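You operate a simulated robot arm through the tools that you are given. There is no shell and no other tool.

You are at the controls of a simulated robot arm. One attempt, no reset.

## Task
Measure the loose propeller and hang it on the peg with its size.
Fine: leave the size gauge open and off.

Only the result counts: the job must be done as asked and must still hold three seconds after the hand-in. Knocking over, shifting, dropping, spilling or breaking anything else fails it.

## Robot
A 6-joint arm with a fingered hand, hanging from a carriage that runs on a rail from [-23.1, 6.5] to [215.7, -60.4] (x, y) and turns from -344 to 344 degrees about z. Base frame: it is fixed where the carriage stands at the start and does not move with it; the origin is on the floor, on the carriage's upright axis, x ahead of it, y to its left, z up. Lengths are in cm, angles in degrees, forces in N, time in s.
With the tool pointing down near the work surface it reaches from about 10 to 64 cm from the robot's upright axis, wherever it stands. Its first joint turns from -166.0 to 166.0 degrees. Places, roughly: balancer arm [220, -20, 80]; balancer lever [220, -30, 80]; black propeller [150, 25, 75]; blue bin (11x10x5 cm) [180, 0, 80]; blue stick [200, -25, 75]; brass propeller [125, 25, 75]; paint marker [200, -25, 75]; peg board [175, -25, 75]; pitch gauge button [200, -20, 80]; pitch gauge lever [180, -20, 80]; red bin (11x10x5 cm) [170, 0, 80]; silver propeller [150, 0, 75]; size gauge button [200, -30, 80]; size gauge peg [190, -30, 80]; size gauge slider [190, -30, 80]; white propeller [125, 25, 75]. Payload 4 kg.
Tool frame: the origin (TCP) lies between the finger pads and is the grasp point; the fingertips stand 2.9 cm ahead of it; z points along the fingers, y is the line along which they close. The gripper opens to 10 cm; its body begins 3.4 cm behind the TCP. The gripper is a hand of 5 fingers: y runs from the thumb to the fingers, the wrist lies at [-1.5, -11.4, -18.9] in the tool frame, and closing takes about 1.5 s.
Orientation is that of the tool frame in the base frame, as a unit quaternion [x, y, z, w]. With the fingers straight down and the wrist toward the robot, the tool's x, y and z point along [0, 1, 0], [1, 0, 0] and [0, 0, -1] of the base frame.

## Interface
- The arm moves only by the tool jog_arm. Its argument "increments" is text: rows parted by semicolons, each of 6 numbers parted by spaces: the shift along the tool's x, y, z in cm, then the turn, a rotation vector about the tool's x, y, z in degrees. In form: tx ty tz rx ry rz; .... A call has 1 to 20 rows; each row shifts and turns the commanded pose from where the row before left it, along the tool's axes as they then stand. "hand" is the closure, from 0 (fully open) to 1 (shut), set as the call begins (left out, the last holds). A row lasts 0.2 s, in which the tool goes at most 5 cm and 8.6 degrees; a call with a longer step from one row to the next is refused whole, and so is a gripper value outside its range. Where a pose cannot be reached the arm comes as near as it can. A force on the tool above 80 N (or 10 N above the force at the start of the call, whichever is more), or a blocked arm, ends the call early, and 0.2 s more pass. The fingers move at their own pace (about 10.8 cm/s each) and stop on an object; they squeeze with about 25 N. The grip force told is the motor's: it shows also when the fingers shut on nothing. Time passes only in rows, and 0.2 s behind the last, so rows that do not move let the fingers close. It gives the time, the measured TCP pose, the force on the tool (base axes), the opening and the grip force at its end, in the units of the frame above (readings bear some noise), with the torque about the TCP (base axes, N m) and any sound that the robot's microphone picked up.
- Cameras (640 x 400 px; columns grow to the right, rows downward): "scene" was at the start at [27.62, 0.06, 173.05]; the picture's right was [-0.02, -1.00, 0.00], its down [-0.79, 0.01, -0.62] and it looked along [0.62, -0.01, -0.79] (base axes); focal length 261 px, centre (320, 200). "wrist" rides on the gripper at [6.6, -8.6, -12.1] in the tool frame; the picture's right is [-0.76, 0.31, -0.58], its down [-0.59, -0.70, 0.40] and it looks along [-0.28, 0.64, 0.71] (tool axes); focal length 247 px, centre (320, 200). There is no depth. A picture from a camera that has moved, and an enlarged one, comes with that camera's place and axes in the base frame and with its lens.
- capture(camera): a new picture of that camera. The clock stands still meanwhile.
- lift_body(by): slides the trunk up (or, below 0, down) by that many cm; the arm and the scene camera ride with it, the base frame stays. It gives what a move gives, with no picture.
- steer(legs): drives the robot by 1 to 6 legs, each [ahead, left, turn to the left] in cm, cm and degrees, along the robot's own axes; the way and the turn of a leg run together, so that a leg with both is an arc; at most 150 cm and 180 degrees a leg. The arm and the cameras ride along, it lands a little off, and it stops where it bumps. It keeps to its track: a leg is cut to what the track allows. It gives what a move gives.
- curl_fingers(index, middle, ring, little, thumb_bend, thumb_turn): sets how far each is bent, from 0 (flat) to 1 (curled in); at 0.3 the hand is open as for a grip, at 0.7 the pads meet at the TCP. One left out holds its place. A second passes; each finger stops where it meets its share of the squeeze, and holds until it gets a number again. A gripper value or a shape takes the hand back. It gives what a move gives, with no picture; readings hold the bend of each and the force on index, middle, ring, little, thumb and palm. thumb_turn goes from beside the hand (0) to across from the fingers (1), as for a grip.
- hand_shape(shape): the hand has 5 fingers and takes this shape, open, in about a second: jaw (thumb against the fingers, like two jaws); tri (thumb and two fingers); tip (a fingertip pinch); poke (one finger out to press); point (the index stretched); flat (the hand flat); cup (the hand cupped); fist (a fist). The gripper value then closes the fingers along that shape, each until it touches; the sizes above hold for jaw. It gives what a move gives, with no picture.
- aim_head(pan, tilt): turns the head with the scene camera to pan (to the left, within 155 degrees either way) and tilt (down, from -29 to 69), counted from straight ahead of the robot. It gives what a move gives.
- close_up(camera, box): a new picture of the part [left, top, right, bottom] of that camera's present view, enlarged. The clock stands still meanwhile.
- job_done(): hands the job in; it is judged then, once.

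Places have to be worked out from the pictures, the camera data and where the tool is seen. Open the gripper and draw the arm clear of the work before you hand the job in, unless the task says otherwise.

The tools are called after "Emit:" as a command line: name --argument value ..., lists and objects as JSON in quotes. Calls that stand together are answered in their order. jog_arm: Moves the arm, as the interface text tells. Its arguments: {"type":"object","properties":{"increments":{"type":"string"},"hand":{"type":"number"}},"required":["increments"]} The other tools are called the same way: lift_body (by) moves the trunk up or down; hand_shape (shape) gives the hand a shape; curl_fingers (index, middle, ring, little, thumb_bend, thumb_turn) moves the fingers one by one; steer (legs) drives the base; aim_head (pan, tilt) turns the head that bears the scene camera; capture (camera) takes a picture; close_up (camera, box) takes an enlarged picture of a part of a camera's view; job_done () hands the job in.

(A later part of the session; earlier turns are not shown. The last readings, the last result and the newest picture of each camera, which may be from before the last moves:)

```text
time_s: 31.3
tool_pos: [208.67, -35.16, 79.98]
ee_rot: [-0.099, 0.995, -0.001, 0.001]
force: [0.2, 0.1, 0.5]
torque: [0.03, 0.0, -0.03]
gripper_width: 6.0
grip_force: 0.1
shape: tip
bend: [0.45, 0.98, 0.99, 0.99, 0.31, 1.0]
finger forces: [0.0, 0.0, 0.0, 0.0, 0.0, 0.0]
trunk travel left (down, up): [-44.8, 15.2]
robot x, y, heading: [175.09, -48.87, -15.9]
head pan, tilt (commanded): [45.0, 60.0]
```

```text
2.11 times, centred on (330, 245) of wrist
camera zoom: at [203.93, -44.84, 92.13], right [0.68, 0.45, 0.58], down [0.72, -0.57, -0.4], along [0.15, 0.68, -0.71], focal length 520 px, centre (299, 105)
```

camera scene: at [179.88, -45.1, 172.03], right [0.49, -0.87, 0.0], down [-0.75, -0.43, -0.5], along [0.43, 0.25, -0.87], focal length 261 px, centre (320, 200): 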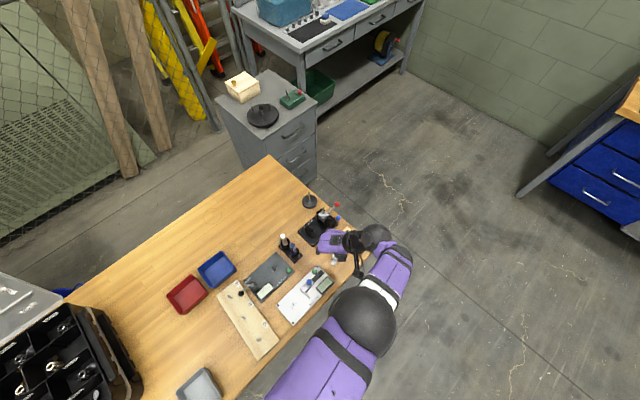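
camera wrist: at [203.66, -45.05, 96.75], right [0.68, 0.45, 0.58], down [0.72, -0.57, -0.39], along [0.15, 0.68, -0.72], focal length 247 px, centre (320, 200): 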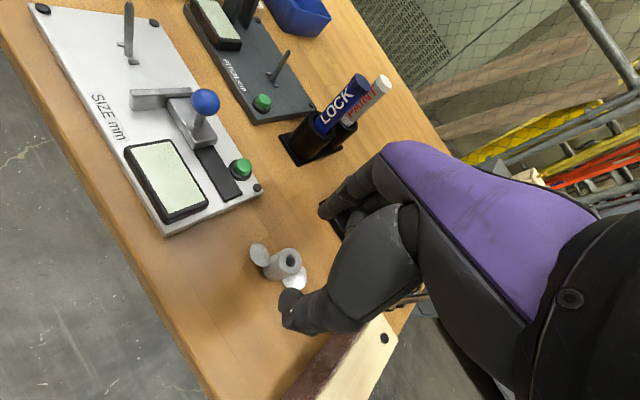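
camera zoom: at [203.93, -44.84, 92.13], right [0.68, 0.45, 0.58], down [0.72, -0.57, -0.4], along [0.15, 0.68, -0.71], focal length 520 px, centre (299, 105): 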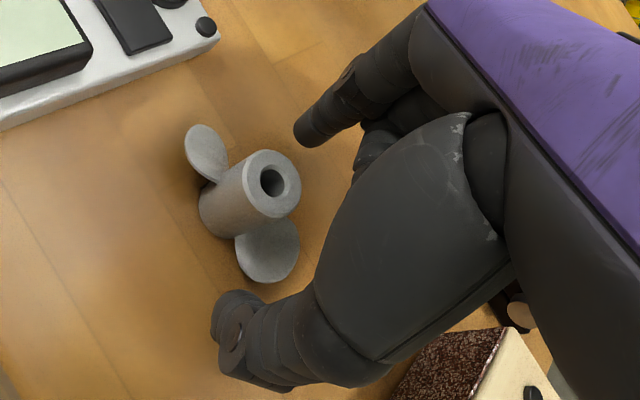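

The propeller stands upright, hub now at about (207.5, -35.4), and its blade axis is near -16°, parallel to the gauge. I lift the trunk 8 cm and take the three-finger shape.

Emit:
lift_body --by 8

Emit:
hand_shape --shape "tri"

Emit:
capture --camera "wrist"

Emit:
close_up --camera "wrist" --box '[240, 150, 420, 340]'

```text
time_s: 32.4
tool_pos: [208.75, -35.11, 87.99]
ee_rot: [-0.1, 0.995, -0.002, 0.0]
force: [0.7, 0.5, -0.5]
torque: [-0.01, 0.01, 0.01]
gripper_width: 6.01
grip_force: 0.0
shape: tip
bend: [0.45, 0.98, 0.99, 0.99, 0.31, 1.0]
finger forces: [0.1, 0.0, 0.0, 0.1, 0.1, 0.0]
trunk travel left (down, up): [-52.8, 7.2]
robot x, y, heading: [174.85, -49.03, -15.6]
head pan, tilt (commanded): [45.0, 60.0]
```

```text
time_s: 33.3
tool_pos: [208.67, -35.13, 88.03]
ee_rot: [-0.099, 0.995, 0.0, 0.0]
force: [-0.1, 0.4, 0.1]
torque: [0.02, 0.03, 0.03]
gripper_width: 10.0
grip_force: 0.1
shape: tri
bend: [0.3, 0.3, 0.99, 0.99, 0.3, 0.98]
finger forces: [0.0, 0.0, 0.1, 0.0, 0.0, 0.0]
trunk travel left (down, up): [-52.8, 7.2]
robot x, y, heading: [174.89, -48.96, -15.5]
head pan, tilt (commanded): [45.0, 60.0]
```

```text
taken
camera wrist: at [203.93, -44.83, 100.13], right [0.68, 0.45, 0.58], down [0.72, -0.57, -0.4], along [0.15, 0.68, -0.71], focal length 247 px, centre (320, 200)
```

wrist: 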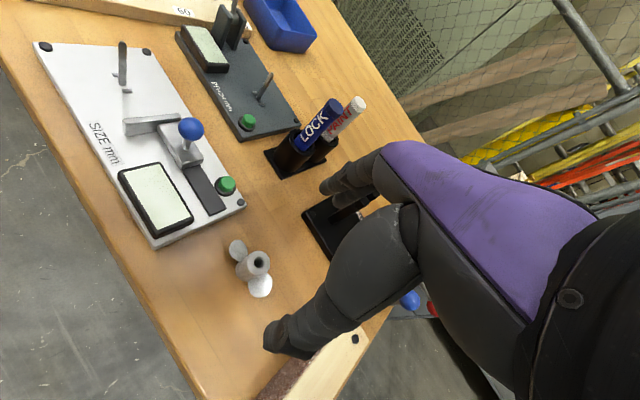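

```text
2.11 times, centred on (330, 245) of wrist
camera zoom: at [203.93, -44.83, 100.13], right [0.68, 0.45, 0.58], down [0.72, -0.57, -0.4], along [0.15, 0.68, -0.71], focal length 520 px, centre (299, 105)
```

zoom: 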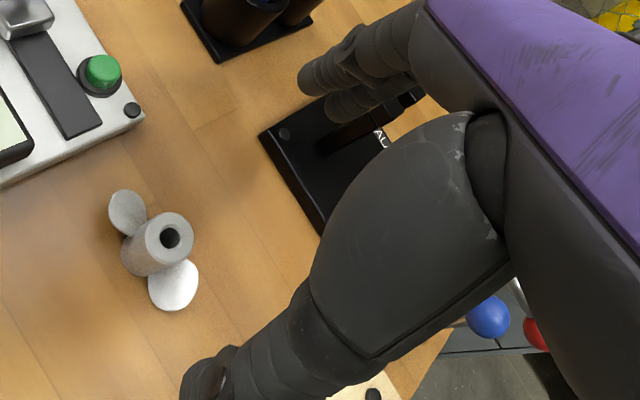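

I close the three-finger shape in the air once, to see where thumb, index and middle meet relative to the tool.

Emit:
jog_arm --increments "0 0 0 0 0 0; 0 0 0 0 0 0; 0 0 0 0 0 0; 0 0 0 0 0 0; 0 0 0 0 0 0; 0 0 0 0 0 0; 0 0 0 0 0 0; 0 0 0 0 0 0" --hand 0.8

Emit:
close_up --camera "wrist" --box '[240, 150, 420, 340]'

```text
time_s: 35.1
tool_pos: [208.8, -35.16, 88.11]
ee_rot: [-0.099, 0.995, -0.001, 0.001]
force: [-1.0, 1.0, -0.5]
torque: [-0.01, -0.01, -0.03]
gripper_width: 2.03
grip_force: 0.0
shape: tri
bend: [0.57, 0.57, 0.99, 0.99, 0.52, 1.0]
finger forces: [0.0, 0.0, 0.0, 0.1, 0.1, 0.0]
trunk travel left (down, up): [-52.8, 7.2]
robot x, y, heading: [174.8, -48.58, -15.6]
head pan, tilt (commanded): [45.0, 60.0]
```

```text
2.11 times, centred on (330, 245) of wrist
camera zoom: at [203.93, -44.84, 100.13], right [0.68, 0.45, 0.58], down [0.72, -0.57, -0.4], along [0.15, 0.68, -0.71], focal length 520 px, centre (299, 105)
```

zoom: 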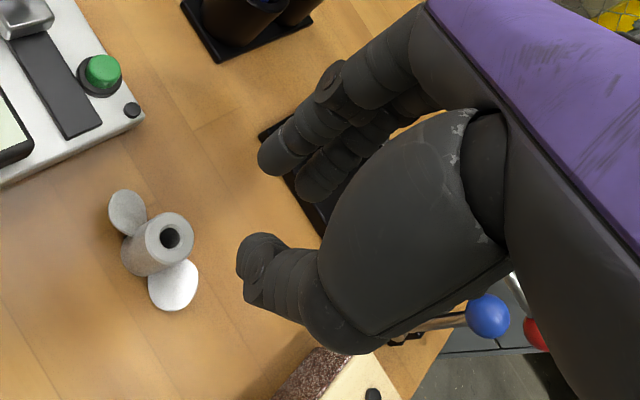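

At a 2 cm gap, index and middle sit at tool x about +1.0 and -0.8 and the thumb at about 0.1, with tips 2.5 to 2.8 cm ahead, so the hub will nest between them. I open to 6 cm, move over the hub and turn the hand square to the blades.

Emit:
jog_arm --increments "1.18 0 0 0 0 0; 0 0 0 0 0 6.8; 0 0 0 0 0 6.8; 0 0 0 0 0 6.8; 0 0 0 0 0 6.8; 0 0 0 0 0 0; 0 0 0 0 0 0" --hand 0.4

Emit:
close_up --camera "wrist" --box '[200, 150, 440, 350]'

```text
time_s: 36.7
tool_pos: [207.55, -35.29, 87.93]
ee_rot: [0.137, 0.991, -0.001, 0.0]
force: [-0.8, 0.9, -1.0]
torque: [0.02, 0.02, 0.01]
gripper_width: 5.98
grip_force: 0.1
shape: tri
bend: [0.39, 0.39, 0.99, 0.99, 0.3, 1.0]
finger forces: [0.0, 0.0, 0.0, 0.0, 0.1, 0.0]
trunk travel left (down, up): [-52.8, 7.2]
robot x, y, heading: [174.82, -48.9, -15.7]
head pan, tilt (commanded): [45.0, 60.0]
```

```text
2.00 times, centred on (320, 250) of wrist
camera zoom: at [198.88, -41.78, 100.14], right [0.81, 0.09, 0.58], down [0.37, -0.84, -0.4], along [0.45, 0.54, -0.71], focal length 494 px, centre (320, 100)
```

zoom: 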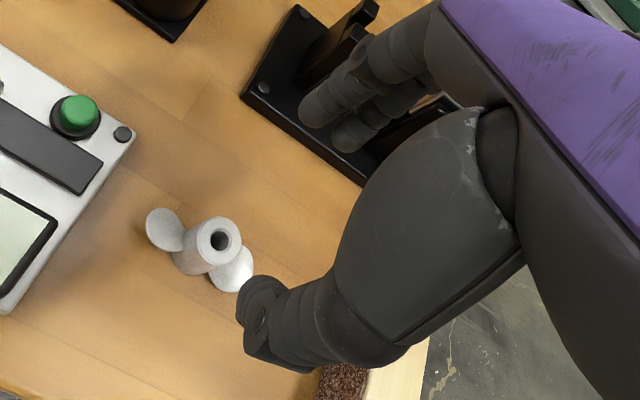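

The hub is at tool (0.05, -0.1) and the blades lie along tool x. I lower the trunk 7.3 cm so the tips stand around the top of the hub, above the blades.

Emit:
lift_body --by -7.3

Emit:
close_up --camera "wrist" --box '[240, 150, 420, 340]'

```text
time_s: 37.9
tool_pos: [207.59, -35.36, 80.74]
ee_rot: [0.138, 0.99, -0.001, 0.0]
force: [0.2, 0.6, -0.8]
torque: [0.04, 0.0, 0.03]
gripper_width: 5.98
grip_force: 0.1
shape: tri
bend: [0.39, 0.39, 0.99, 0.99, 0.3, 1.0]
finger forces: [0.1, 0.0, 0.0, 0.0, 0.0, 0.0]
trunk travel left (down, up): [-45.5, 14.5]
robot x, y, heading: [174.4, -49.17, -15.8]
head pan, tilt (commanded): [45.0, 60.0]
```

```text
2.11 times, centred on (330, 245) of wrist
camera zoom: at [198.88, -41.79, 92.84], right [0.81, 0.09, 0.58], down [0.37, -0.84, -0.4], along [0.45, 0.54, -0.71], focal length 520 px, centre (299, 105)
```

zoom: 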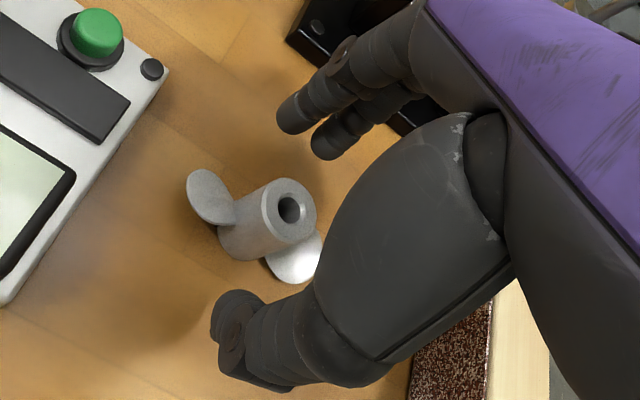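

The hub is centred. I close in steps and watch the finger forces.

Emit:
jog_arm --increments "-0.12 0 0 0 0 0; 0 0 0 0 0 0; 0 0 0 0 0 0; 0 0 0 0 0 0; 0 0 0 0 0 0" --hand 0.75

Emit:
close_up --camera "wrist" --box '[240, 150, 420, 340]'

```text
time_s: 39.0
tool_pos: [207.51, -35.31, 80.7]
ee_rot: [0.138, 0.991, -0.001, 0.0]
force: [0.2, 0.3, -0.3]
torque: [0.0, -0.01, 0.02]
gripper_width: 2.56
grip_force: 0.0
shape: tri
bend: [0.74, 0.54, 0.99, 0.99, 0.49, 1.0]
finger forces: [0.1, 0.1, 0.0, 0.1, 0.1, 0.1]
trunk travel left (down, up): [-45.5, 14.5]
robot x, y, heading: [174.61, -49.01, -15.6]
head pan, tilt (commanded): [45.0, 60.0]
```

```text
2.11 times, centred on (330, 245) of wrist
camera zoom: at [198.95, -41.8, 92.85], right [0.81, 0.09, 0.58], down [0.37, -0.84, -0.4], along [0.45, 0.54, -0.71], focal length 520 px, centre (299, 105)
```

zoom: 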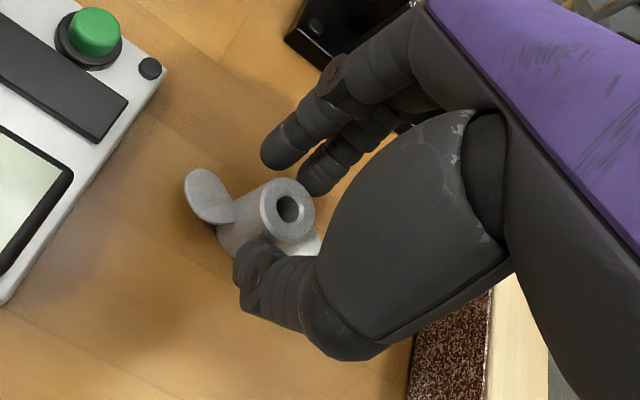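

Thumb, index and middle are around the hub without touching yet. I close further.

Emit:
jog_arm --increments "0 0 0 0 0 0; 0 0 0 0 0 0; 0 0 0 0 0 0; 0 0 0 0 0 0; 0 0 0 0 0 0" --hand 0.86

Emit:
close_up --camera "wrist" --box '[240, 150, 420, 340]'

```text
time_s: 40.2
tool_pos: [207.49, -35.28, 80.75]
ee_rot: [0.137, 0.991, -0.001, 0.0]
force: [0.4, -0.2, 0.5]
torque: [-0.02, 0.01, -0.01]
gripper_width: 1.32
grip_force: 25.0
shape: tri
bend: [0.66, 0.61, 1.0, 1.0, 0.56, 1.0]
finger forces: [10.1, 12.1, 0.0, 0.0, 20.5, 0.0]
trunk travel left (down, up): [-45.5, 14.5]
robot x, y, heading: [174.98, -48.56, -15.9]
head pan, tilt (commanded): [45.0, 60.0]
```

```text
2.11 times, centred on (330, 245) of wrist
camera zoom: at [198.95, -41.79, 92.85], right [0.81, 0.09, 0.58], down [0.37, -0.84, -0.4], along [0.45, 0.54, -0.71], focal length 520 px, centre (299, 105)
```

zoom: 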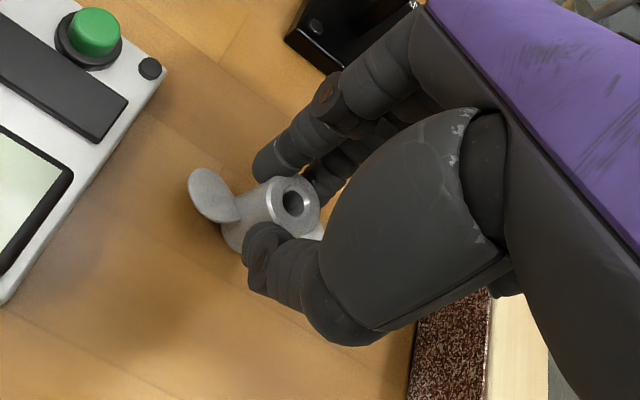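

The forces are balanced: index 10 N, middle 12 N, thumb 20 N. I set full squeeze and lift with the trunk.

Emit:
jog_arm --increments "0 0 0 0 0 0; 0 0 0 0 0 0; 0 0 0 0 0 0; 0 0 0 0 0 0" --hand 1

Emit:
lift_body --by 4

Emit:
close_up --camera "wrist" --box '[240, 150, 420, 340]'

```text
time_s: 41.2
tool_pos: [207.51, -35.35, 80.64]
ee_rot: [0.137, 0.991, -0.001, 0.0]
force: [0.2, 0.0, 0.0]
torque: [0.0, 0.01, -0.01]
gripper_width: 1.33
grip_force: 25.3
shape: tri
bend: [0.66, 0.61, 1.0, 1.0, 0.56, 1.0]
finger forces: [10.0, 12.2, 0.1, 0.1, 20.5, 0.0]
trunk travel left (down, up): [-45.5, 14.5]
robot x, y, heading: [174.67, -49.06, -15.7]
head pan, tilt (commanded): [45.0, 60.0]
```

```text
time_s: 42.1
tool_pos: [207.59, -35.28, 84.68]
ee_rot: [0.137, 0.991, -0.001, 0.0]
force: [0.0, 0.5, -0.3]
torque: [-0.01, 0.05, 0.01]
gripper_width: 1.33
grip_force: 25.2
shape: tri
bend: [0.66, 0.61, 1.0, 1.0, 0.56, 1.0]
finger forces: [10.1, 12.1, 0.0, 0.0, 20.5, 0.0]
trunk travel left (down, up): [-49.5, 10.5]
robot x, y, heading: [174.34, -48.96, -15.6]
head pan, tilt (commanded): [45.0, 60.0]
```

```text
2.11 times, centred on (330, 245) of wrist
camera zoom: at [198.95, -41.79, 96.85], right [0.81, 0.09, 0.58], down [0.37, -0.84, -0.4], along [0.45, 0.54, -0.71], focal length 520 px, centre (299, 105)
```

zoom: 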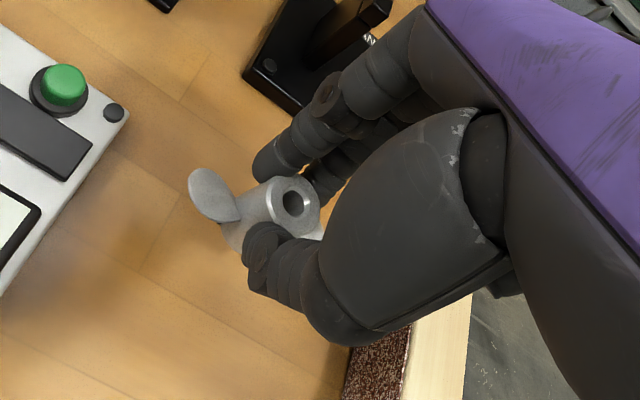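

The propeller is held upright, hub at tool (-0.1, 0.3) with its underside about 4.5 cm ahead of the TCP. I raise the trunk 6 cm and drive back 21 cm, which brings the same arm posture over the size gauge peg.

Emit:
lift_body --by 6.5

Emit:
steer --legs '[[-20, 0, 0]]'

Emit:
capture --camera "wrist"

Emit:
capture --camera "scene"

```text
time_s: 43.1
tool_pos: [207.63, -35.32, 91.22]
ee_rot: [0.138, 0.99, -0.001, 0.001]
force: [0.9, 0.6, -0.4]
torque: [0.0, 0.01, 0.02]
gripper_width: 1.32
grip_force: 25.3
shape: tri
bend: [0.66, 0.61, 1.0, 1.0, 0.56, 1.0]
finger forces: [10.2, 12.1, 0.1, 0.0, 20.5, 0.1]
trunk travel left (down, up): [-56.0, 4.0]
robot x, y, heading: [174.96, -48.73, -15.5]
head pan, tilt (commanded): [45.0, 60.0]
```

```text
time_s: 44.7
tool_pos: [188.66, -30.07, 91.27]
ee_rot: [0.14, 0.99, -0.001, 0.0]
force: [-0.3, 0.4, 0.5]
torque: [-0.01, -0.01, 0.0]
gripper_width: 1.33
grip_force: 24.9
shape: tri
bend: [0.66, 0.61, 1.0, 1.0, 0.56, 1.0]
finger forces: [10.1, 12.1, 0.1, 0.0, 20.4, 0.0]
trunk travel left (down, up): [-56.0, 4.0]
robot x, y, heading: [155.71, -43.85, -15.7]
head pan, tilt (commanded): [45.0, 60.0]
```

```text
taken
camera wrist: at [180.02, -36.59, 103.36], right [0.81, 0.09, 0.58], down [0.37, -0.84, -0.4], along [0.45, 0.54, -0.71], focal length 247 px, centre (320, 200)
```

wrist: 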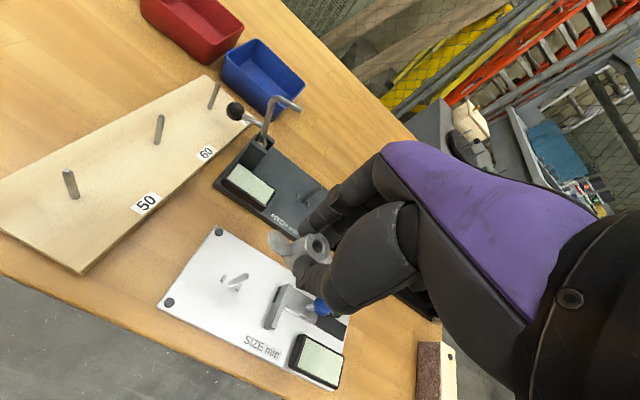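

```text
taken
camera scene: at [180.97, -45.61, 183.23], right [0.49, -0.87, 0.0], down [-0.76, -0.42, -0.5], along [0.44, 0.24, -0.87], focal length 261 px, centre (320, 200)
```

scene: 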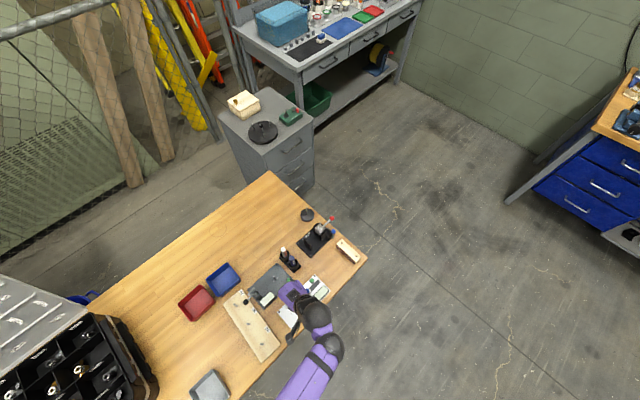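

The gauge peg appears just left of the held propeller. I enlarge this view to line them up.

Emit:
close_up --camera "wrist" --box '[200, 200, 360, 320]'

Emit:
close_up --camera "wrist" --box '[210, 265, 260, 297]'

```text
3.33 times, centred on (280, 260) of wrist
camera zoom: at [180.02, -36.59, 103.36], right [0.81, 0.09, 0.58], down [0.37, -0.84, -0.4], along [0.45, 0.54, -0.71], focal length 823 px, centre (453, 0)
```

zoom: 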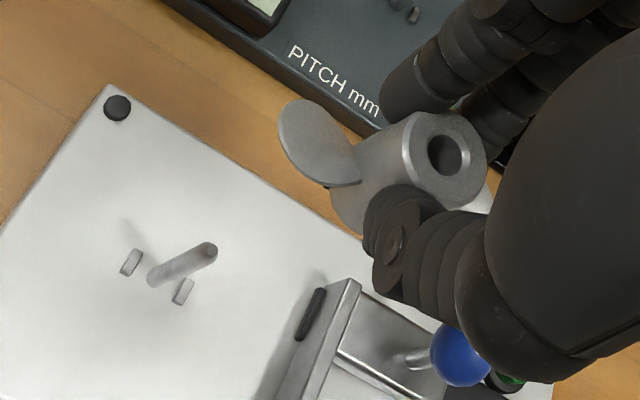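

```text
12.50 times, centred on (235, 281) of wrist
camera zoom: at [180.02, -36.59, 103.36], right [0.81, 0.09, 0.58], down [0.37, -0.84, -0.4], along [0.45, 0.54, -0.71], focal length 3087 px, centre (1382, -812)
```

zoom: 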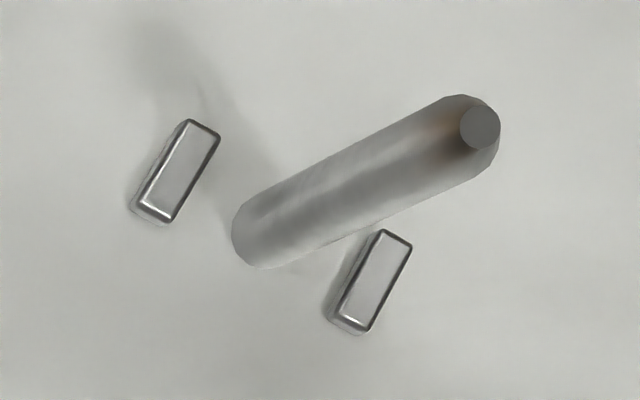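

In the tool frame the peg lies at (1.62, -1.51) and the hub at (-0.15, 0.3); the key line runs along tool x and the blades are turned about -6° from it. I shift the hand to bring the hub over the peg and turn 6°, still above it.

Emit:
jog_arm --increments "0.59 -0.61 0 0 0 0; 0.59 -0.61 0 0 0 0; 0.6 -0.61 0 0 0 0; 0 0 0 0 0 3; 0 0 0 0 0 3; 0 0 0 0 0 0; 0 0 0 0 0 0"

Emit:
close_up --camera "wrist" --box '[240, 200, 400, 320]'

Emit:
close_up --camera "scene" --box '[240, 260, 340, 330]'

```text
time_s: 46.3
tool_pos: [186.64, -31.4, 91.2]
ee_rot: [0.192, 0.981, -0.001, 0.0]
force: [0.4, -1.4, -0.9]
torque: [0.02, 0.01, 0.01]
gripper_width: 1.32
grip_force: 25.1
shape: tri
bend: [0.66, 0.61, 1.0, 1.0, 0.56, 1.0]
finger forces: [10.1, 12.2, 0.0, 0.0, 20.5, 0.0]
trunk travel left (down, up): [-56.0, 4.0]
robot x, y, heading: [155.77, -43.57, -16.0]
head pan, tilt (commanded): [45.0, 60.0]
```

```text
3.33 times, centred on (320, 260) of wrist
camera zoom: at [177.23, -36.9, 103.29], right [0.82, 0.0, 0.58], down [0.28, -0.87, -0.4], along [0.5, 0.49, -0.71], focal length 823 px, centre (320, 0)
```

zoom: 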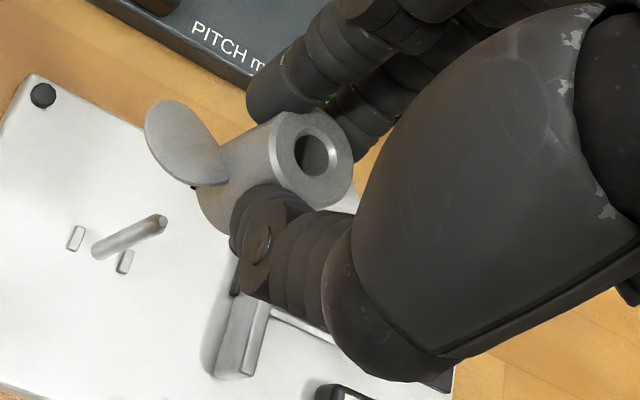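

```text
5.71 times, centred on (290, 295) of scene
camera zoom: at [180.97, -45.61, 183.23], right [0.49, -0.87, 0.0], down [-0.76, -0.42, -0.5], along [0.44, 0.24, -0.87], focal length 1492 px, centre (491, -343)
```

zoom: 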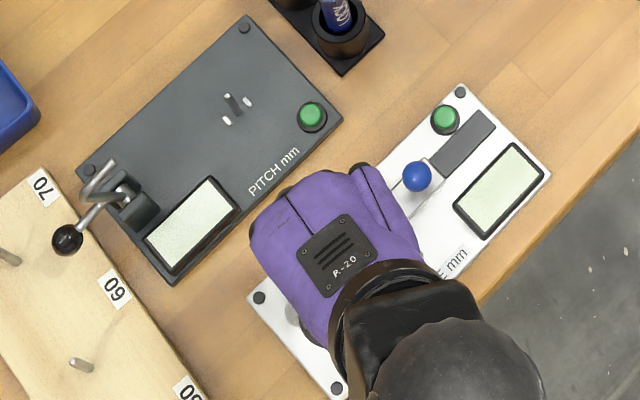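

The hub is within about 0.15 cm of the peg axis. I correct that and lower the trunk to bring the hub's underside just above the peg tip.

Emit:
jog_arm --increments "0.15 0.03 0 0 0 0; 0 0 0 0 0 0"

Emit:
lift_body --by -3.5

Emit:
close_up --camera "wrist" --box '[240, 200, 400, 320]'

```text
time_s: 46.9
tool_pos: [186.43, -31.31, 91.03]
ee_rot: [0.192, 0.981, 0.0, 0.001]
force: [-0.3, 0.4, -0.6]
torque: [-0.03, 0.02, -0.02]
gripper_width: 1.33
grip_force: 25.1
shape: tri
bend: [0.66, 0.61, 1.0, 1.0, 0.56, 1.0]
finger forces: [10.1, 12.2, 0.1, 0.0, 20.5, 0.0]
trunk travel left (down, up): [-56.0, 4.0]
robot x, y, heading: [156.0, -43.46, -15.7]
head pan, tilt (commanded): [45.0, 60.0]
```

```text
time_s: 47.7
tool_pos: [186.38, -31.26, 87.55]
ee_rot: [0.191, 0.982, -0.001, 0.001]
force: [-0.1, 0.3, 0.5]
torque: [-0.01, -0.03, 0.0]
gripper_width: 1.33
grip_force: 25.3
shape: tri
bend: [0.66, 0.61, 1.0, 1.0, 0.56, 1.0]
finger forces: [10.2, 12.2, 0.0, 0.1, 20.5, 0.0]
trunk travel left (down, up): [-52.5, 7.5]
robot x, y, heading: [156.08, -43.94, -15.8]
head pan, tilt (commanded): [45.0, 60.0]
```

```text
3.33 times, centred on (320, 260) of wrist
camera zoom: at [177.1, -36.79, 99.76], right [0.82, 0.0, 0.58], down [0.28, -0.87, -0.4], along [0.5, 0.49, -0.71], focal length 823 px, centre (320, 0)
```

zoom: 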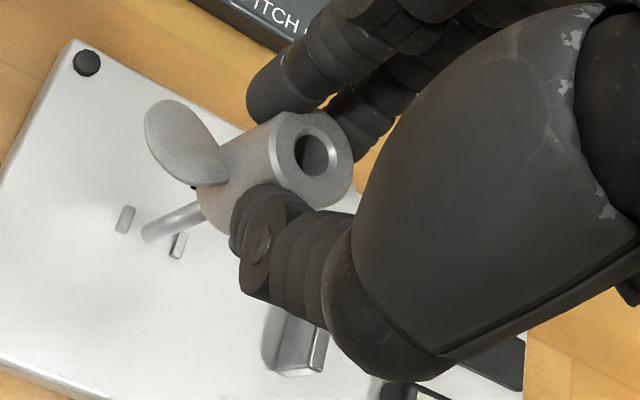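

The projected hub axis and the peg axis agree to within about 0.1 cm. I lower slowly in small rows and check the force.

Emit:
jog_arm --increments "0 0 0.25 0 0 0; 0 0 0.25 0 0 0; 0 0 0.25 0 0 0; 0 0 0.25 0 0 0; 0 0 0 0 0 0"

Emit:
close_up --camera "wrist" --box '[240, 200, 400, 320]'

```text
time_s: 48.9
tool_pos: [186.38, -31.29, 86.49]
ee_rot: [0.192, 0.981, -0.001, 0.0]
force: [0.4, -0.1, 0.0]
torque: [0.0, 0.0, -0.01]
gripper_width: 1.33
grip_force: 25.0
shape: tri
bend: [0.66, 0.61, 1.0, 1.0, 0.56, 1.0]
finger forces: [10.1, 12.1, 0.1, 0.1, 20.6, 0.0]
trunk travel left (down, up): [-52.5, 7.5]
robot x, y, heading: [155.84, -43.48, -16.1]
head pan, tilt (commanded): [45.0, 60.0]
```

```text
3.33 times, centred on (320, 260) of wrist
camera zoom: at [177.08, -36.71, 98.66], right [0.82, 0.0, 0.58], down [0.28, -0.87, -0.4], along [0.5, 0.49, -0.71], focal length 823 px, centre (320, 0)
```

zoom: 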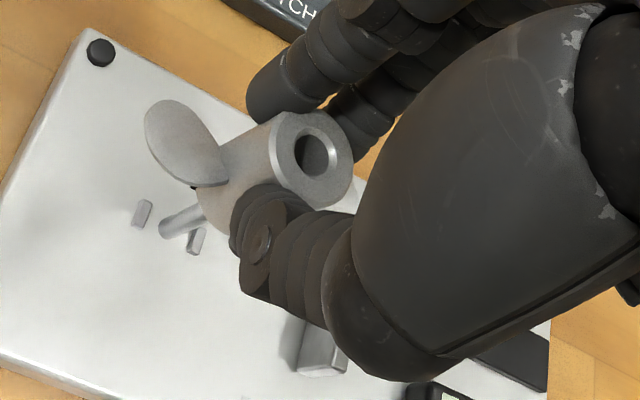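

No contact force yet. I zoom in on the peg base and hub to check the alignment more finely.

Emit:
close_up --camera "wrist" --box '[264, 240, 328, 280]'

Emit:
close_up --camera "wrist" --box '[290, 225, 354, 265]'

```text
10.00 times, centred on (296, 260) of wrist
camera zoom: at [177.08, -36.71, 98.66], right [0.82, 0.0, 0.58], down [0.28, -0.87, -0.4], along [0.5, 0.49, -0.71], focal length 2470 px, centre (560, -400)
```

zoom: 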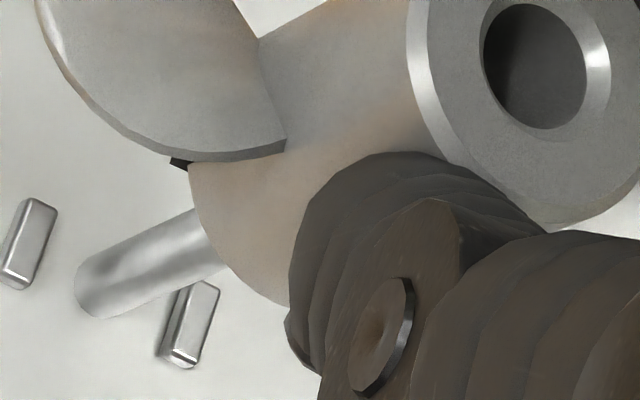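

```text
10.00 times, centred on (322, 245) of wrist
camera zoom: at [177.08, -36.71, 98.66], right [0.82, 0.0, 0.58], down [0.28, -0.87, -0.4], along [0.5, 0.49, -0.71], focal length 2470 px, centre (300, -250)
```

zoom: 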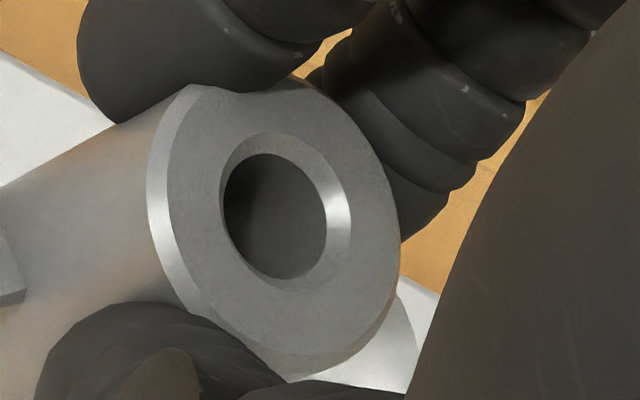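

The finer view shows the hub about (0.09, 0.18) cm off the peg axis in the tool frame. I correct that and lower further.

Emit:
jog_arm --increments "-0.08 -0.15 0 0 0 0; 0 0 0 0 0 0; 0 0 0.2 0 0 0; 0 0 0.2 0 0 0; 0 0 0.2 0 0 0; 0 0 0 0 0 0"

Emit:
close_up --camera "wrist" --box '[264, 230, 344, 280]'

```text
time_s: 50.3
tool_pos: [186.28, -31.46, 86.09]
ee_rot: [0.191, 0.982, -0.001, 0.001]
force: [-7.9, -3.9, 33.2]
torque: [-0.05, 0.12, 0.03]
gripper_width: 1.48
grip_force: 25.7
shape: tri
bend: [0.67, 0.75, 1.0, 1.0, 0.52, 1.0]
finger forces: [14.6, 14.7, 0.1, 0.1, 28.3, 0.0]
trunk travel left (down, up): [-52.5, 7.5]
robot x, y, heading: [155.77, -43.71, -15.5]
head pan, tilt (commanded): [45.0, 60.0]
```

```text
8.00 times, centred on (304, 255) of wrist
camera zoom: at [177.08, -36.93, 98.18], right [0.82, 0.0, 0.58], down [0.28, -0.87, -0.4], along [0.5, 0.49, -0.71], focal length 1976 px, centre (448, -240)
```

zoom: 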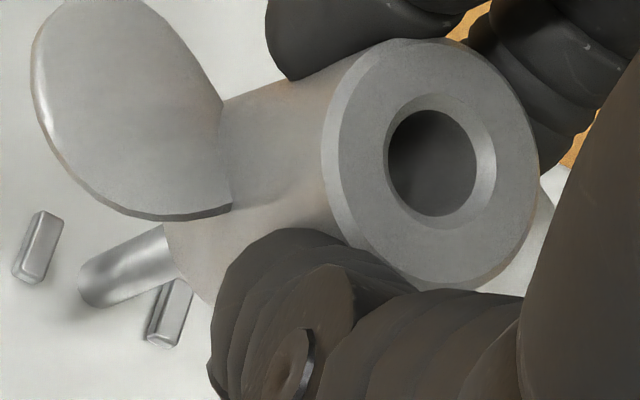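

Force of 33 N shows the hub rim resting on the peg tip. The contact torque and a re-triangulation (peg at (186.85, -31.13), tip z 82.2, hub top nearer the TCP than assumed) agree that the peg is offset by about (-0.3, +0.3) in the tool frame. I back off upward and check the grip.

Emit:
jog_arm --increments "0 0 -0.3 0 0 0; 0 0 -0.3 0 0 0; 0 0 -0.3 0 0 0; 0 0 -0.3 0 0 0; 0 0 0 0 0 0"

Emit:
close_up --camera "wrist" --box '[264, 225, 344, 275]'

```text
time_s: 51.5
tool_pos: [186.33, -31.55, 87.24]
ee_rot: [0.192, 0.981, 0.0, 0.0]
force: [-0.2, 0.4, -0.1]
torque: [-0.01, -0.01, -0.03]
gripper_width: 1.35
grip_force: 24.4
shape: tri
bend: [0.67, 0.62, 1.0, 1.0, 0.54, 1.0]
finger forces: [11.1, 13.1, 0.1, 0.0, 21.7, 0.1]
trunk travel left (down, up): [-52.5, 7.5]
robot x, y, heading: [155.76, -43.62, -15.8]
head pan, tilt (commanded): [45.0, 60.0]
```

```text
8.00 times, centred on (304, 250) of wrist
camera zoom: at [177.05, -36.94, 99.41], right [0.82, 0.0, 0.58], down [0.28, -0.87, -0.4], along [0.5, 0.49, -0.71], focal length 1976 px, centre (448, -200)
```

zoom: 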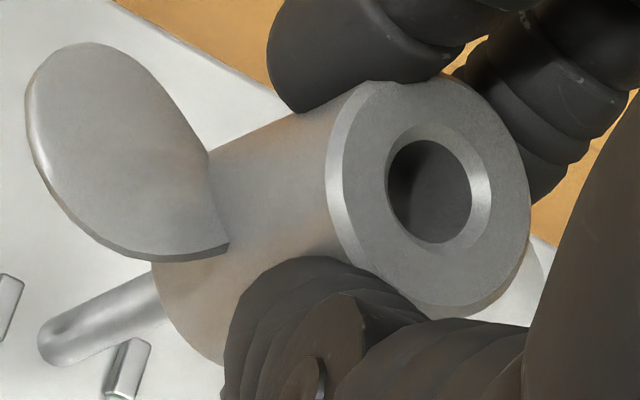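

After backing off, the propeller is still upright in the grip, hub at about (-0.12, 0.04) and the peg at (-0.30, 0.50) in the tool frame. I shift by (-0.2, 0.47) and lower gently, stopping early.

Emit:
jog_arm --increments "-0.2 0.47 0 0 0 0; 0 0 0 0 0 0; 0 0 0.2 0 0 0; 0 0 0.2 0 0 0; 0 0 0.2 0 0 0; 0 0 0.2 0 0 0; 0 0 0.2 0 0 0; 0 0 0 0 0 0"

Emit:
close_up --camera "wrist" --box '[264, 225, 344, 275]'

```text
time_s: 53.3
tool_pos: [186.73, -31.03, 86.07]
ee_rot: [0.192, 0.981, -0.001, 0.0]
force: [0.0, -1.0, -0.7]
torque: [-0.03, 0.01, -0.04]
gripper_width: 1.34
grip_force: 24.6
shape: tri
bend: [0.67, 0.62, 1.0, 1.0, 0.54, 1.0]
finger forces: [11.2, 13.0, 0.0, 0.0, 21.7, 0.0]
trunk travel left (down, up): [-52.5, 7.5]
robot x, y, heading: [155.49, -43.63, -15.7]
head pan, tilt (commanded): [45.0, 60.0]
```

```text
8.00 times, centred on (304, 250) of wrist
camera zoom: at [177.43, -36.57, 98.32], right [0.82, 0.0, 0.58], down [0.28, -0.87, -0.4], along [0.5, 0.49, -0.71], focal length 1976 px, centre (448, -200)
```

zoom: 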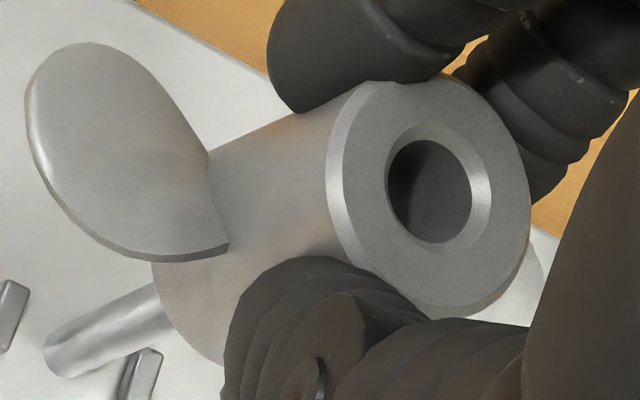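

No force at z 86.2, where contact showed before, so the tip seems to have entered the hole. I go on lowering in small steps.

Emit:
jog_arm --increments "0 0 0.2 0 0 0; 0 0 0.2 0 0 0; 0 0 0.2 0 0 0; 0 0 0.2 0 0 0; 0 0 0 0 0 0"

Emit:
close_up --camera "wrist" --box '[264, 225, 344, 275]'

```text
time_s: 54.5
tool_pos: [186.92, -31.14, 85.35]
ee_rot: [0.192, 0.981, -0.001, 0.001]
force: [-0.5, 0.6, -0.2]
torque: [-0.03, 0.0, 0.02]
gripper_width: 1.35
grip_force: 24.8
shape: tri
bend: [0.67, 0.62, 1.0, 1.0, 0.54, 1.0]
finger forces: [11.0, 13.0, 0.0, 0.0, 21.7, 0.0]
trunk travel left (down, up): [-52.5, 7.5]
robot x, y, heading: [155.73, -43.84, -15.5]
head pan, tilt (commanded): [45.0, 60.0]
```

```text
8.00 times, centred on (304, 250) of wrist
camera zoom: at [177.59, -36.64, 97.52], right [0.82, 0.0, 0.58], down [0.28, -0.87, -0.4], along [0.5, 0.49, -0.71], focal length 1976 px, centre (448, -200)
```

zoom: 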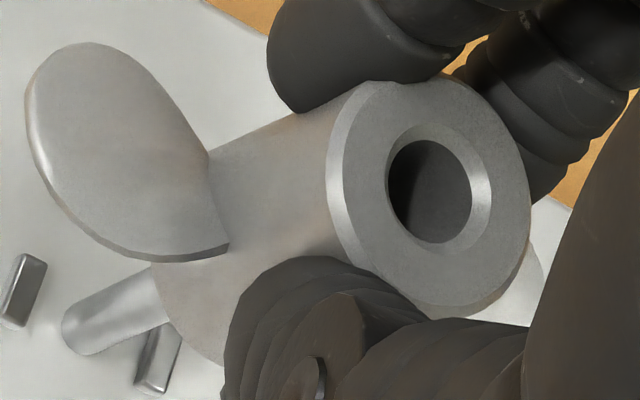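

Still no force at z 85.4, so the hub is on the peg. The hand drifted about 0.15 cm in x, which I correct while lowering further.

Emit:
jog_arm --increments "0.1 0 0.2 0 0 0; 0.08 0 0.2 0 0 0; 0 0 0.2 0 0 0; 0 0 0.2 0 0 0; 0 0 0.2 0 0 0; 0 0 0 0 0 0"

Emit:
close_up --camera "wrist" --box '[264, 225, 344, 275]'

```text
time_s: 55.9
tool_pos: [186.75, -31.04, 84.48]
ee_rot: [0.192, 0.981, 0.0, 0.001]
force: [2.5, -0.6, 1.2]
torque: [0.0, -0.11, 0.01]
gripper_width: 1.35
grip_force: 24.7
shape: tri
bend: [0.67, 0.62, 1.0, 1.0, 0.54, 1.0]
finger forces: [10.4, 15.0, 0.0, 0.0, 21.6, 0.0]
trunk travel left (down, up): [-52.5, 7.5]
robot x, y, heading: [155.6, -43.45, -15.8]
head pan, tilt (commanded): [45.0, 60.0]
```

```text
8.00 times, centred on (304, 250) of wrist
camera zoom: at [177.37, -36.55, 96.54], right [0.82, 0.0, 0.58], down [0.28, -0.87, -0.4], along [0.51, 0.49, -0.71], focal length 1976 px, centre (448, -200)
```

zoom: 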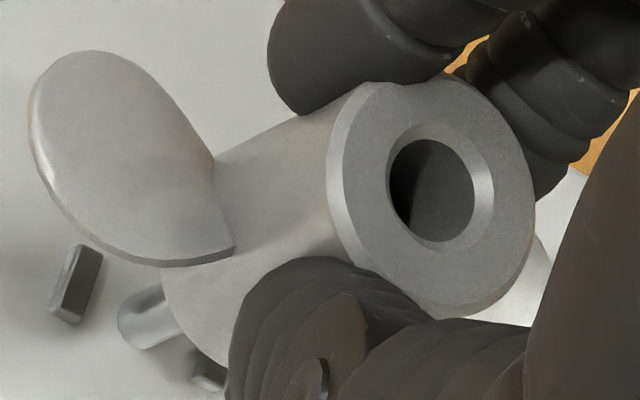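

A 2.5 N side force says I corrected slightly too far, but the peg is inside the hub. I shift back 0.1 and continue down.

Emit:
jog_arm --increments "-0.1 0 0 0 0 0; 0 0 0.2 0 0 0; 0 0 0.2 0 0 0; 0 0 0.2 0 0 0; 0 0 0.2 0 0 0; 0 0 0 0 0 0"

Emit:
close_up --camera "wrist" --box '[264, 225, 344, 275]'

```text
time_s: 57.3
tool_pos: [186.7, -31.14, 83.55]
ee_rot: [0.192, 0.981, -0.001, 0.0]
force: [0.8, 0.8, 0.6]
torque: [-0.01, -0.06, -0.02]
gripper_width: 1.36
grip_force: 25.1
shape: tri
bend: [0.67, 0.62, 1.0, 1.0, 0.54, 1.0]
finger forces: [10.7, 14.2, 0.1, 0.1, 21.8, 0.0]
trunk travel left (down, up): [-52.5, 7.5]
robot x, y, heading: [155.9, -43.45, -15.7]
head pan, tilt (commanded): [45.0, 60.0]
```

```text
8.00 times, centred on (304, 250) of wrist
camera zoom: at [177.41, -36.55, 95.69], right [0.82, 0.0, 0.58], down [0.28, -0.87, -0.4], along [0.5, 0.49, -0.71], focal length 1976 px, centre (448, -200)
```

zoom: 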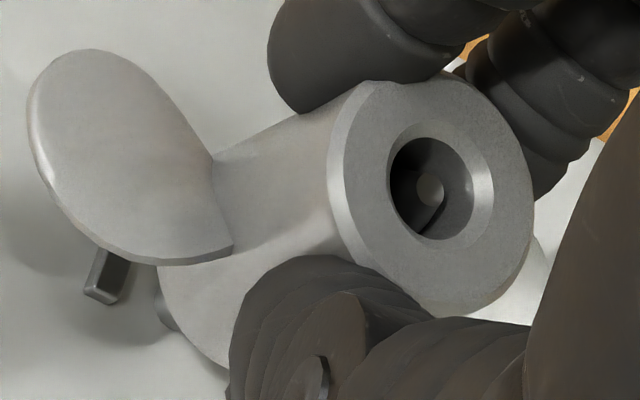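

The peg tip is now visible inside the hole. I lower another 0.8 cm toward the keys.

Emit:
jog_arm --increments "0 0 0.2 0 0 0; 0 0 0.2 0 0 0; 0 0 0.2 0 0 0; 0 0 0.2 0 0 0; 0 0 0 0 0 0"

Emit:
close_up --camera "wrist" --box '[264, 225, 344, 275]'

```text
time_s: 58.5
tool_pos: [186.63, -31.04, 82.72]
ee_rot: [0.192, 0.981, -0.001, 0.001]
force: [0.4, 0.6, 0.4]
torque: [-0.02, -0.01, 0.03]
gripper_width: 1.33
grip_force: 25.1
shape: tri
bend: [0.67, 0.62, 1.0, 1.0, 0.54, 1.0]
finger forces: [10.4, 14.1, 0.0, 0.0, 22.1, 0.0]
trunk travel left (down, up): [-52.5, 7.5]
robot x, y, heading: [155.85, -43.75, -15.8]
head pan, tilt (commanded): [45.0, 60.0]
```

```text
8.00 times, centred on (304, 250) of wrist
camera zoom: at [177.41, -36.52, 94.9], right [0.82, 0.0, 0.58], down [0.28, -0.87, -0.4], along [0.5, 0.49, -0.71], focal length 1976 px, centre (448, -200)
```

zoom: 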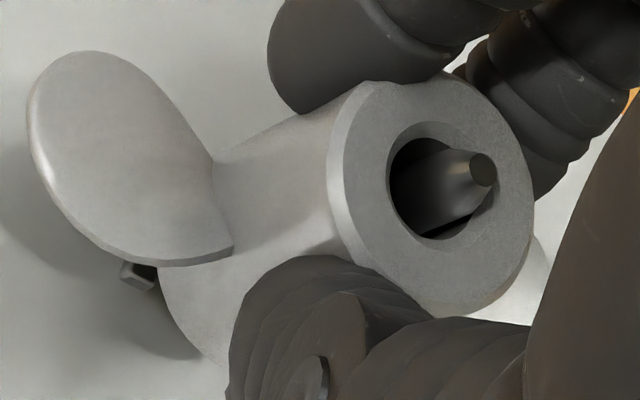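

The peg stands through the hub and the key lies close under the notch. I lower the last part in small steps.

Emit:
jog_arm --increments "0 0 0.15 0 0 0; 0 0 0.15 0 0 0; 0 0 0.15 0 0 0; 0 0 0 0 0 0"

Emit:
close_up --camera "wrist" --box '[264, 225, 344, 275]'

```text
time_s: 59.5
tool_pos: [186.83, -31.14, 82.36]
ee_rot: [0.191, 0.982, -0.001, 0.001]
force: [0.3, 1.3, -0.4]
torque: [0.0, 0.0, 0.03]
gripper_width: 1.33
grip_force: 25.2
shape: tri
bend: [0.67, 0.62, 1.0, 1.0, 0.54, 1.0]
finger forces: [10.7, 14.0, 0.0, 0.1, 22.0, 0.1]
trunk travel left (down, up): [-52.5, 7.5]
robot x, y, heading: [155.7, -43.69, -15.6]
head pan, tilt (commanded): [45.0, 60.0]
```

```text
8.00 times, centred on (304, 250) of wrist
camera zoom: at [177.42, -36.56, 94.55], right [0.82, 0.0, 0.58], down [0.28, -0.87, -0.4], along [0.5, 0.49, -0.71], focal length 1976 px, centre (448, -200)
```

zoom: 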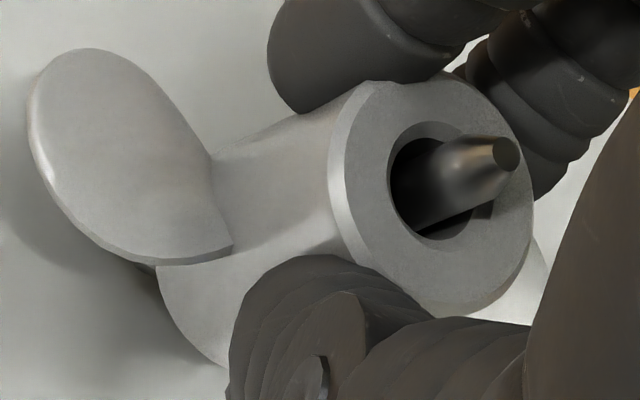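

Still free of force at z 82.4, and the key has gone under the hub edge. I continue down until contact.

Emit:
jog_arm --increments "0 0 0.1 0 0 0; 0 0 0.1 0 0 0; 0 0 0.1 0 0 0; 0 0 0 0 0 0"

Emit:
close_up --camera "wrist" --box '[264, 225, 344, 275]'

```text
time_s: 60.5
tool_pos: [186.81, -31.05, 82.18]
ee_rot: [0.191, 0.982, -0.001, 0.0]
force: [1.6, 0.0, 0.9]
torque: [0.01, -0.02, 0.0]
gripper_width: 1.34
grip_force: 25.3
shape: tri
bend: [0.67, 0.62, 1.0, 1.0, 0.55, 1.0]
finger forces: [10.7, 14.5, 0.0, 0.0, 21.6, 0.0]
trunk travel left (down, up): [-52.5, 7.5]
robot x, y, heading: [155.57, -43.78, -15.9]
head pan, tilt (commanded): [45.0, 60.0]
```

```text
8.00 times, centred on (304, 250) of wrist
camera zoom: at [177.41, -36.59, 94.32], right [0.82, 0.0, 0.58], down [0.28, -0.87, -0.4], along [0.5, 0.49, -0.71], focal length 1976 px, centre (448, -200)
```

zoom: 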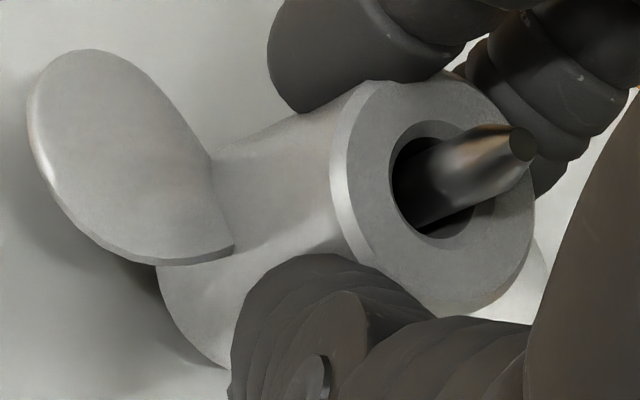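

At z 82.2 there is still little force. I go on 0.1 cm at a time.

Emit:
jog_arm --increments "0 0 0.1 0 0 0; 0 0 0.1 0 0 0; 0 0 0 0 0 0"

Emit:
close_up --camera "wrist" --box '[264, 225, 344, 275]'

```text
time_s: 61.3
tool_pos: [186.67, -31.11, 82.04]
ee_rot: [0.192, 0.981, 0.0, 0.001]
force: [1.5, -0.5, 6.0]
torque: [-0.03, -0.07, 0.02]
gripper_width: 1.35
grip_force: 24.4
shape: tri
bend: [0.67, 0.62, 1.0, 1.0, 0.55, 1.0]
finger forces: [10.4, 14.5, 0.1, 0.0, 22.8, 0.0]
trunk travel left (down, up): [-52.5, 7.5]
robot x, y, heading: [156.0, -43.66, -15.9]
head pan, tilt (commanded): [45.0, 60.0]
```

```text
8.00 times, centred on (304, 250) of wrist
camera zoom: at [177.42, -36.56, 94.09], right [0.82, 0.0, 0.58], down [0.28, -0.87, -0.4], along [0.51, 0.49, -0.71], focal length 1976 px, centre (448, -200)
```

zoom: 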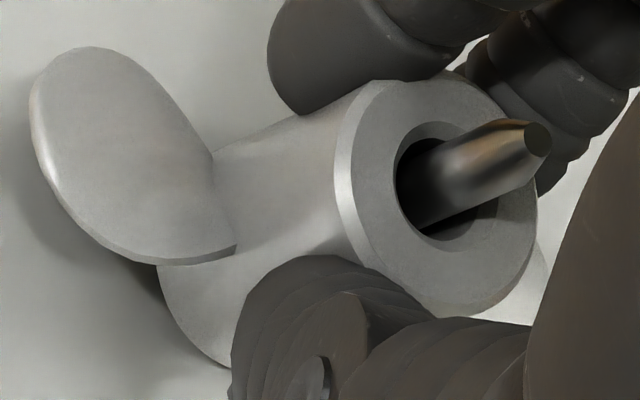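

Contact now at z 82.0 with 6 N. I zoom in on the hub's foot and notch to see whether it rests on the key or the plate.

Emit:
close_up --camera "wrist" --box '[268, 245, 308, 275]'

Emit:
close_up --camera "scene" --box '[250, 270, 340, 330]'

```text
13.33 times, centred on (288, 260) of wrist
camera zoom: at [177.42, -36.56, 94.09], right [0.82, 0.0, 0.58], down [0.28, -0.87, -0.4], along [0.51, 0.49, -0.71], focal length 3293 px, centre (747, -600)
```

zoom: 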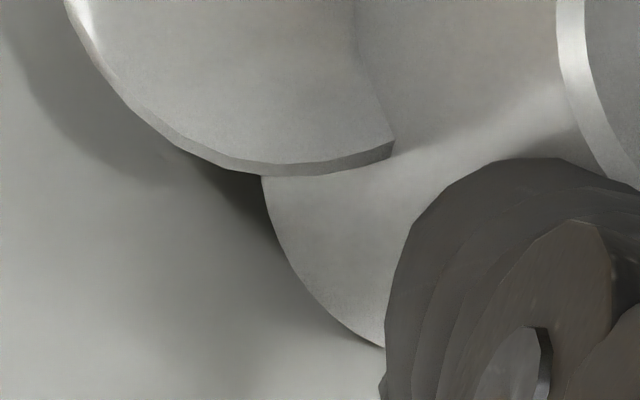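

```text
6.67 times, centred on (295, 300) of scene
camera zoom: at [180.99, -45.62, 179.75], right [0.49, -0.87, 0.0], down [-0.76, -0.42, -0.5], along [0.44, 0.24, -0.87], focal length 1740 px, centre (487, -467)
```

zoom: 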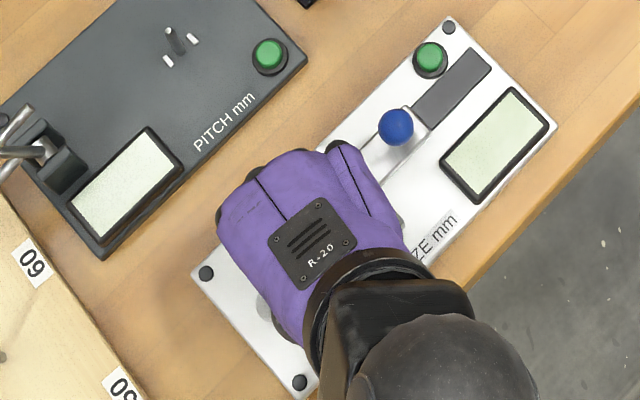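

The hub's foot seems to lie on the plate, but I cannot be sure. Since it is on the peg, I open the fingers and lift away to inspect.

Emit:
jog_arm --increments "0 0 0 0 0 0; 0 0 0 0 0 0; 0 0 0 0 0 0; 0 0 0 0 0 0; 0 0 0 0 0 0; 0 0 0 0 0 0" --hand 0.5

Emit:
close_up --camera "wrist" --box '[240, 200, 400, 320]'

```text
time_s: 62.7
tool_pos: [186.7, -31.13, 81.87]
ee_rot: [0.192, 0.981, -0.001, 0.001]
force: [-1.0, -0.1, -0.1]
torque: [0.02, 0.02, -0.03]
gripper_width: 4.99
grip_force: 0.1
shape: tri
bend: [0.4, 0.43, 0.99, 1.0, 0.36, 1.0]
finger forces: [0.0, 0.0, 0.1, 0.0, 0.1, 0.1]
trunk travel left (down, up): [-52.5, 7.5]
robot x, y, heading: [155.86, -43.92, -15.7]
head pan, tilt (commanded): [45.0, 60.0]
```

```text
3.33 times, centred on (320, 260) of wrist
camera zoom: at [177.33, -36.55, 94.06], right [0.82, 0.0, 0.58], down [0.28, -0.87, -0.4], along [0.5, 0.49, -0.71], focal length 823 px, centre (320, 0)
```

zoom: 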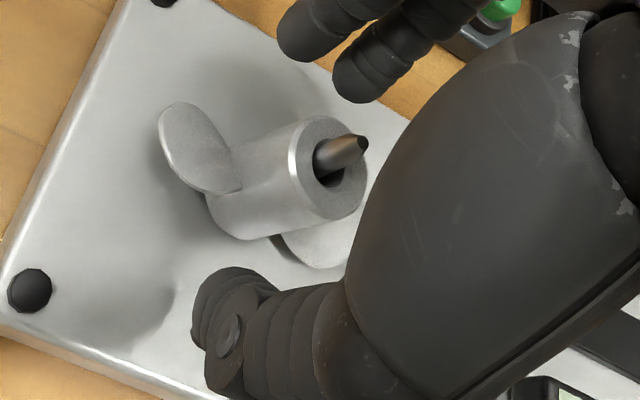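

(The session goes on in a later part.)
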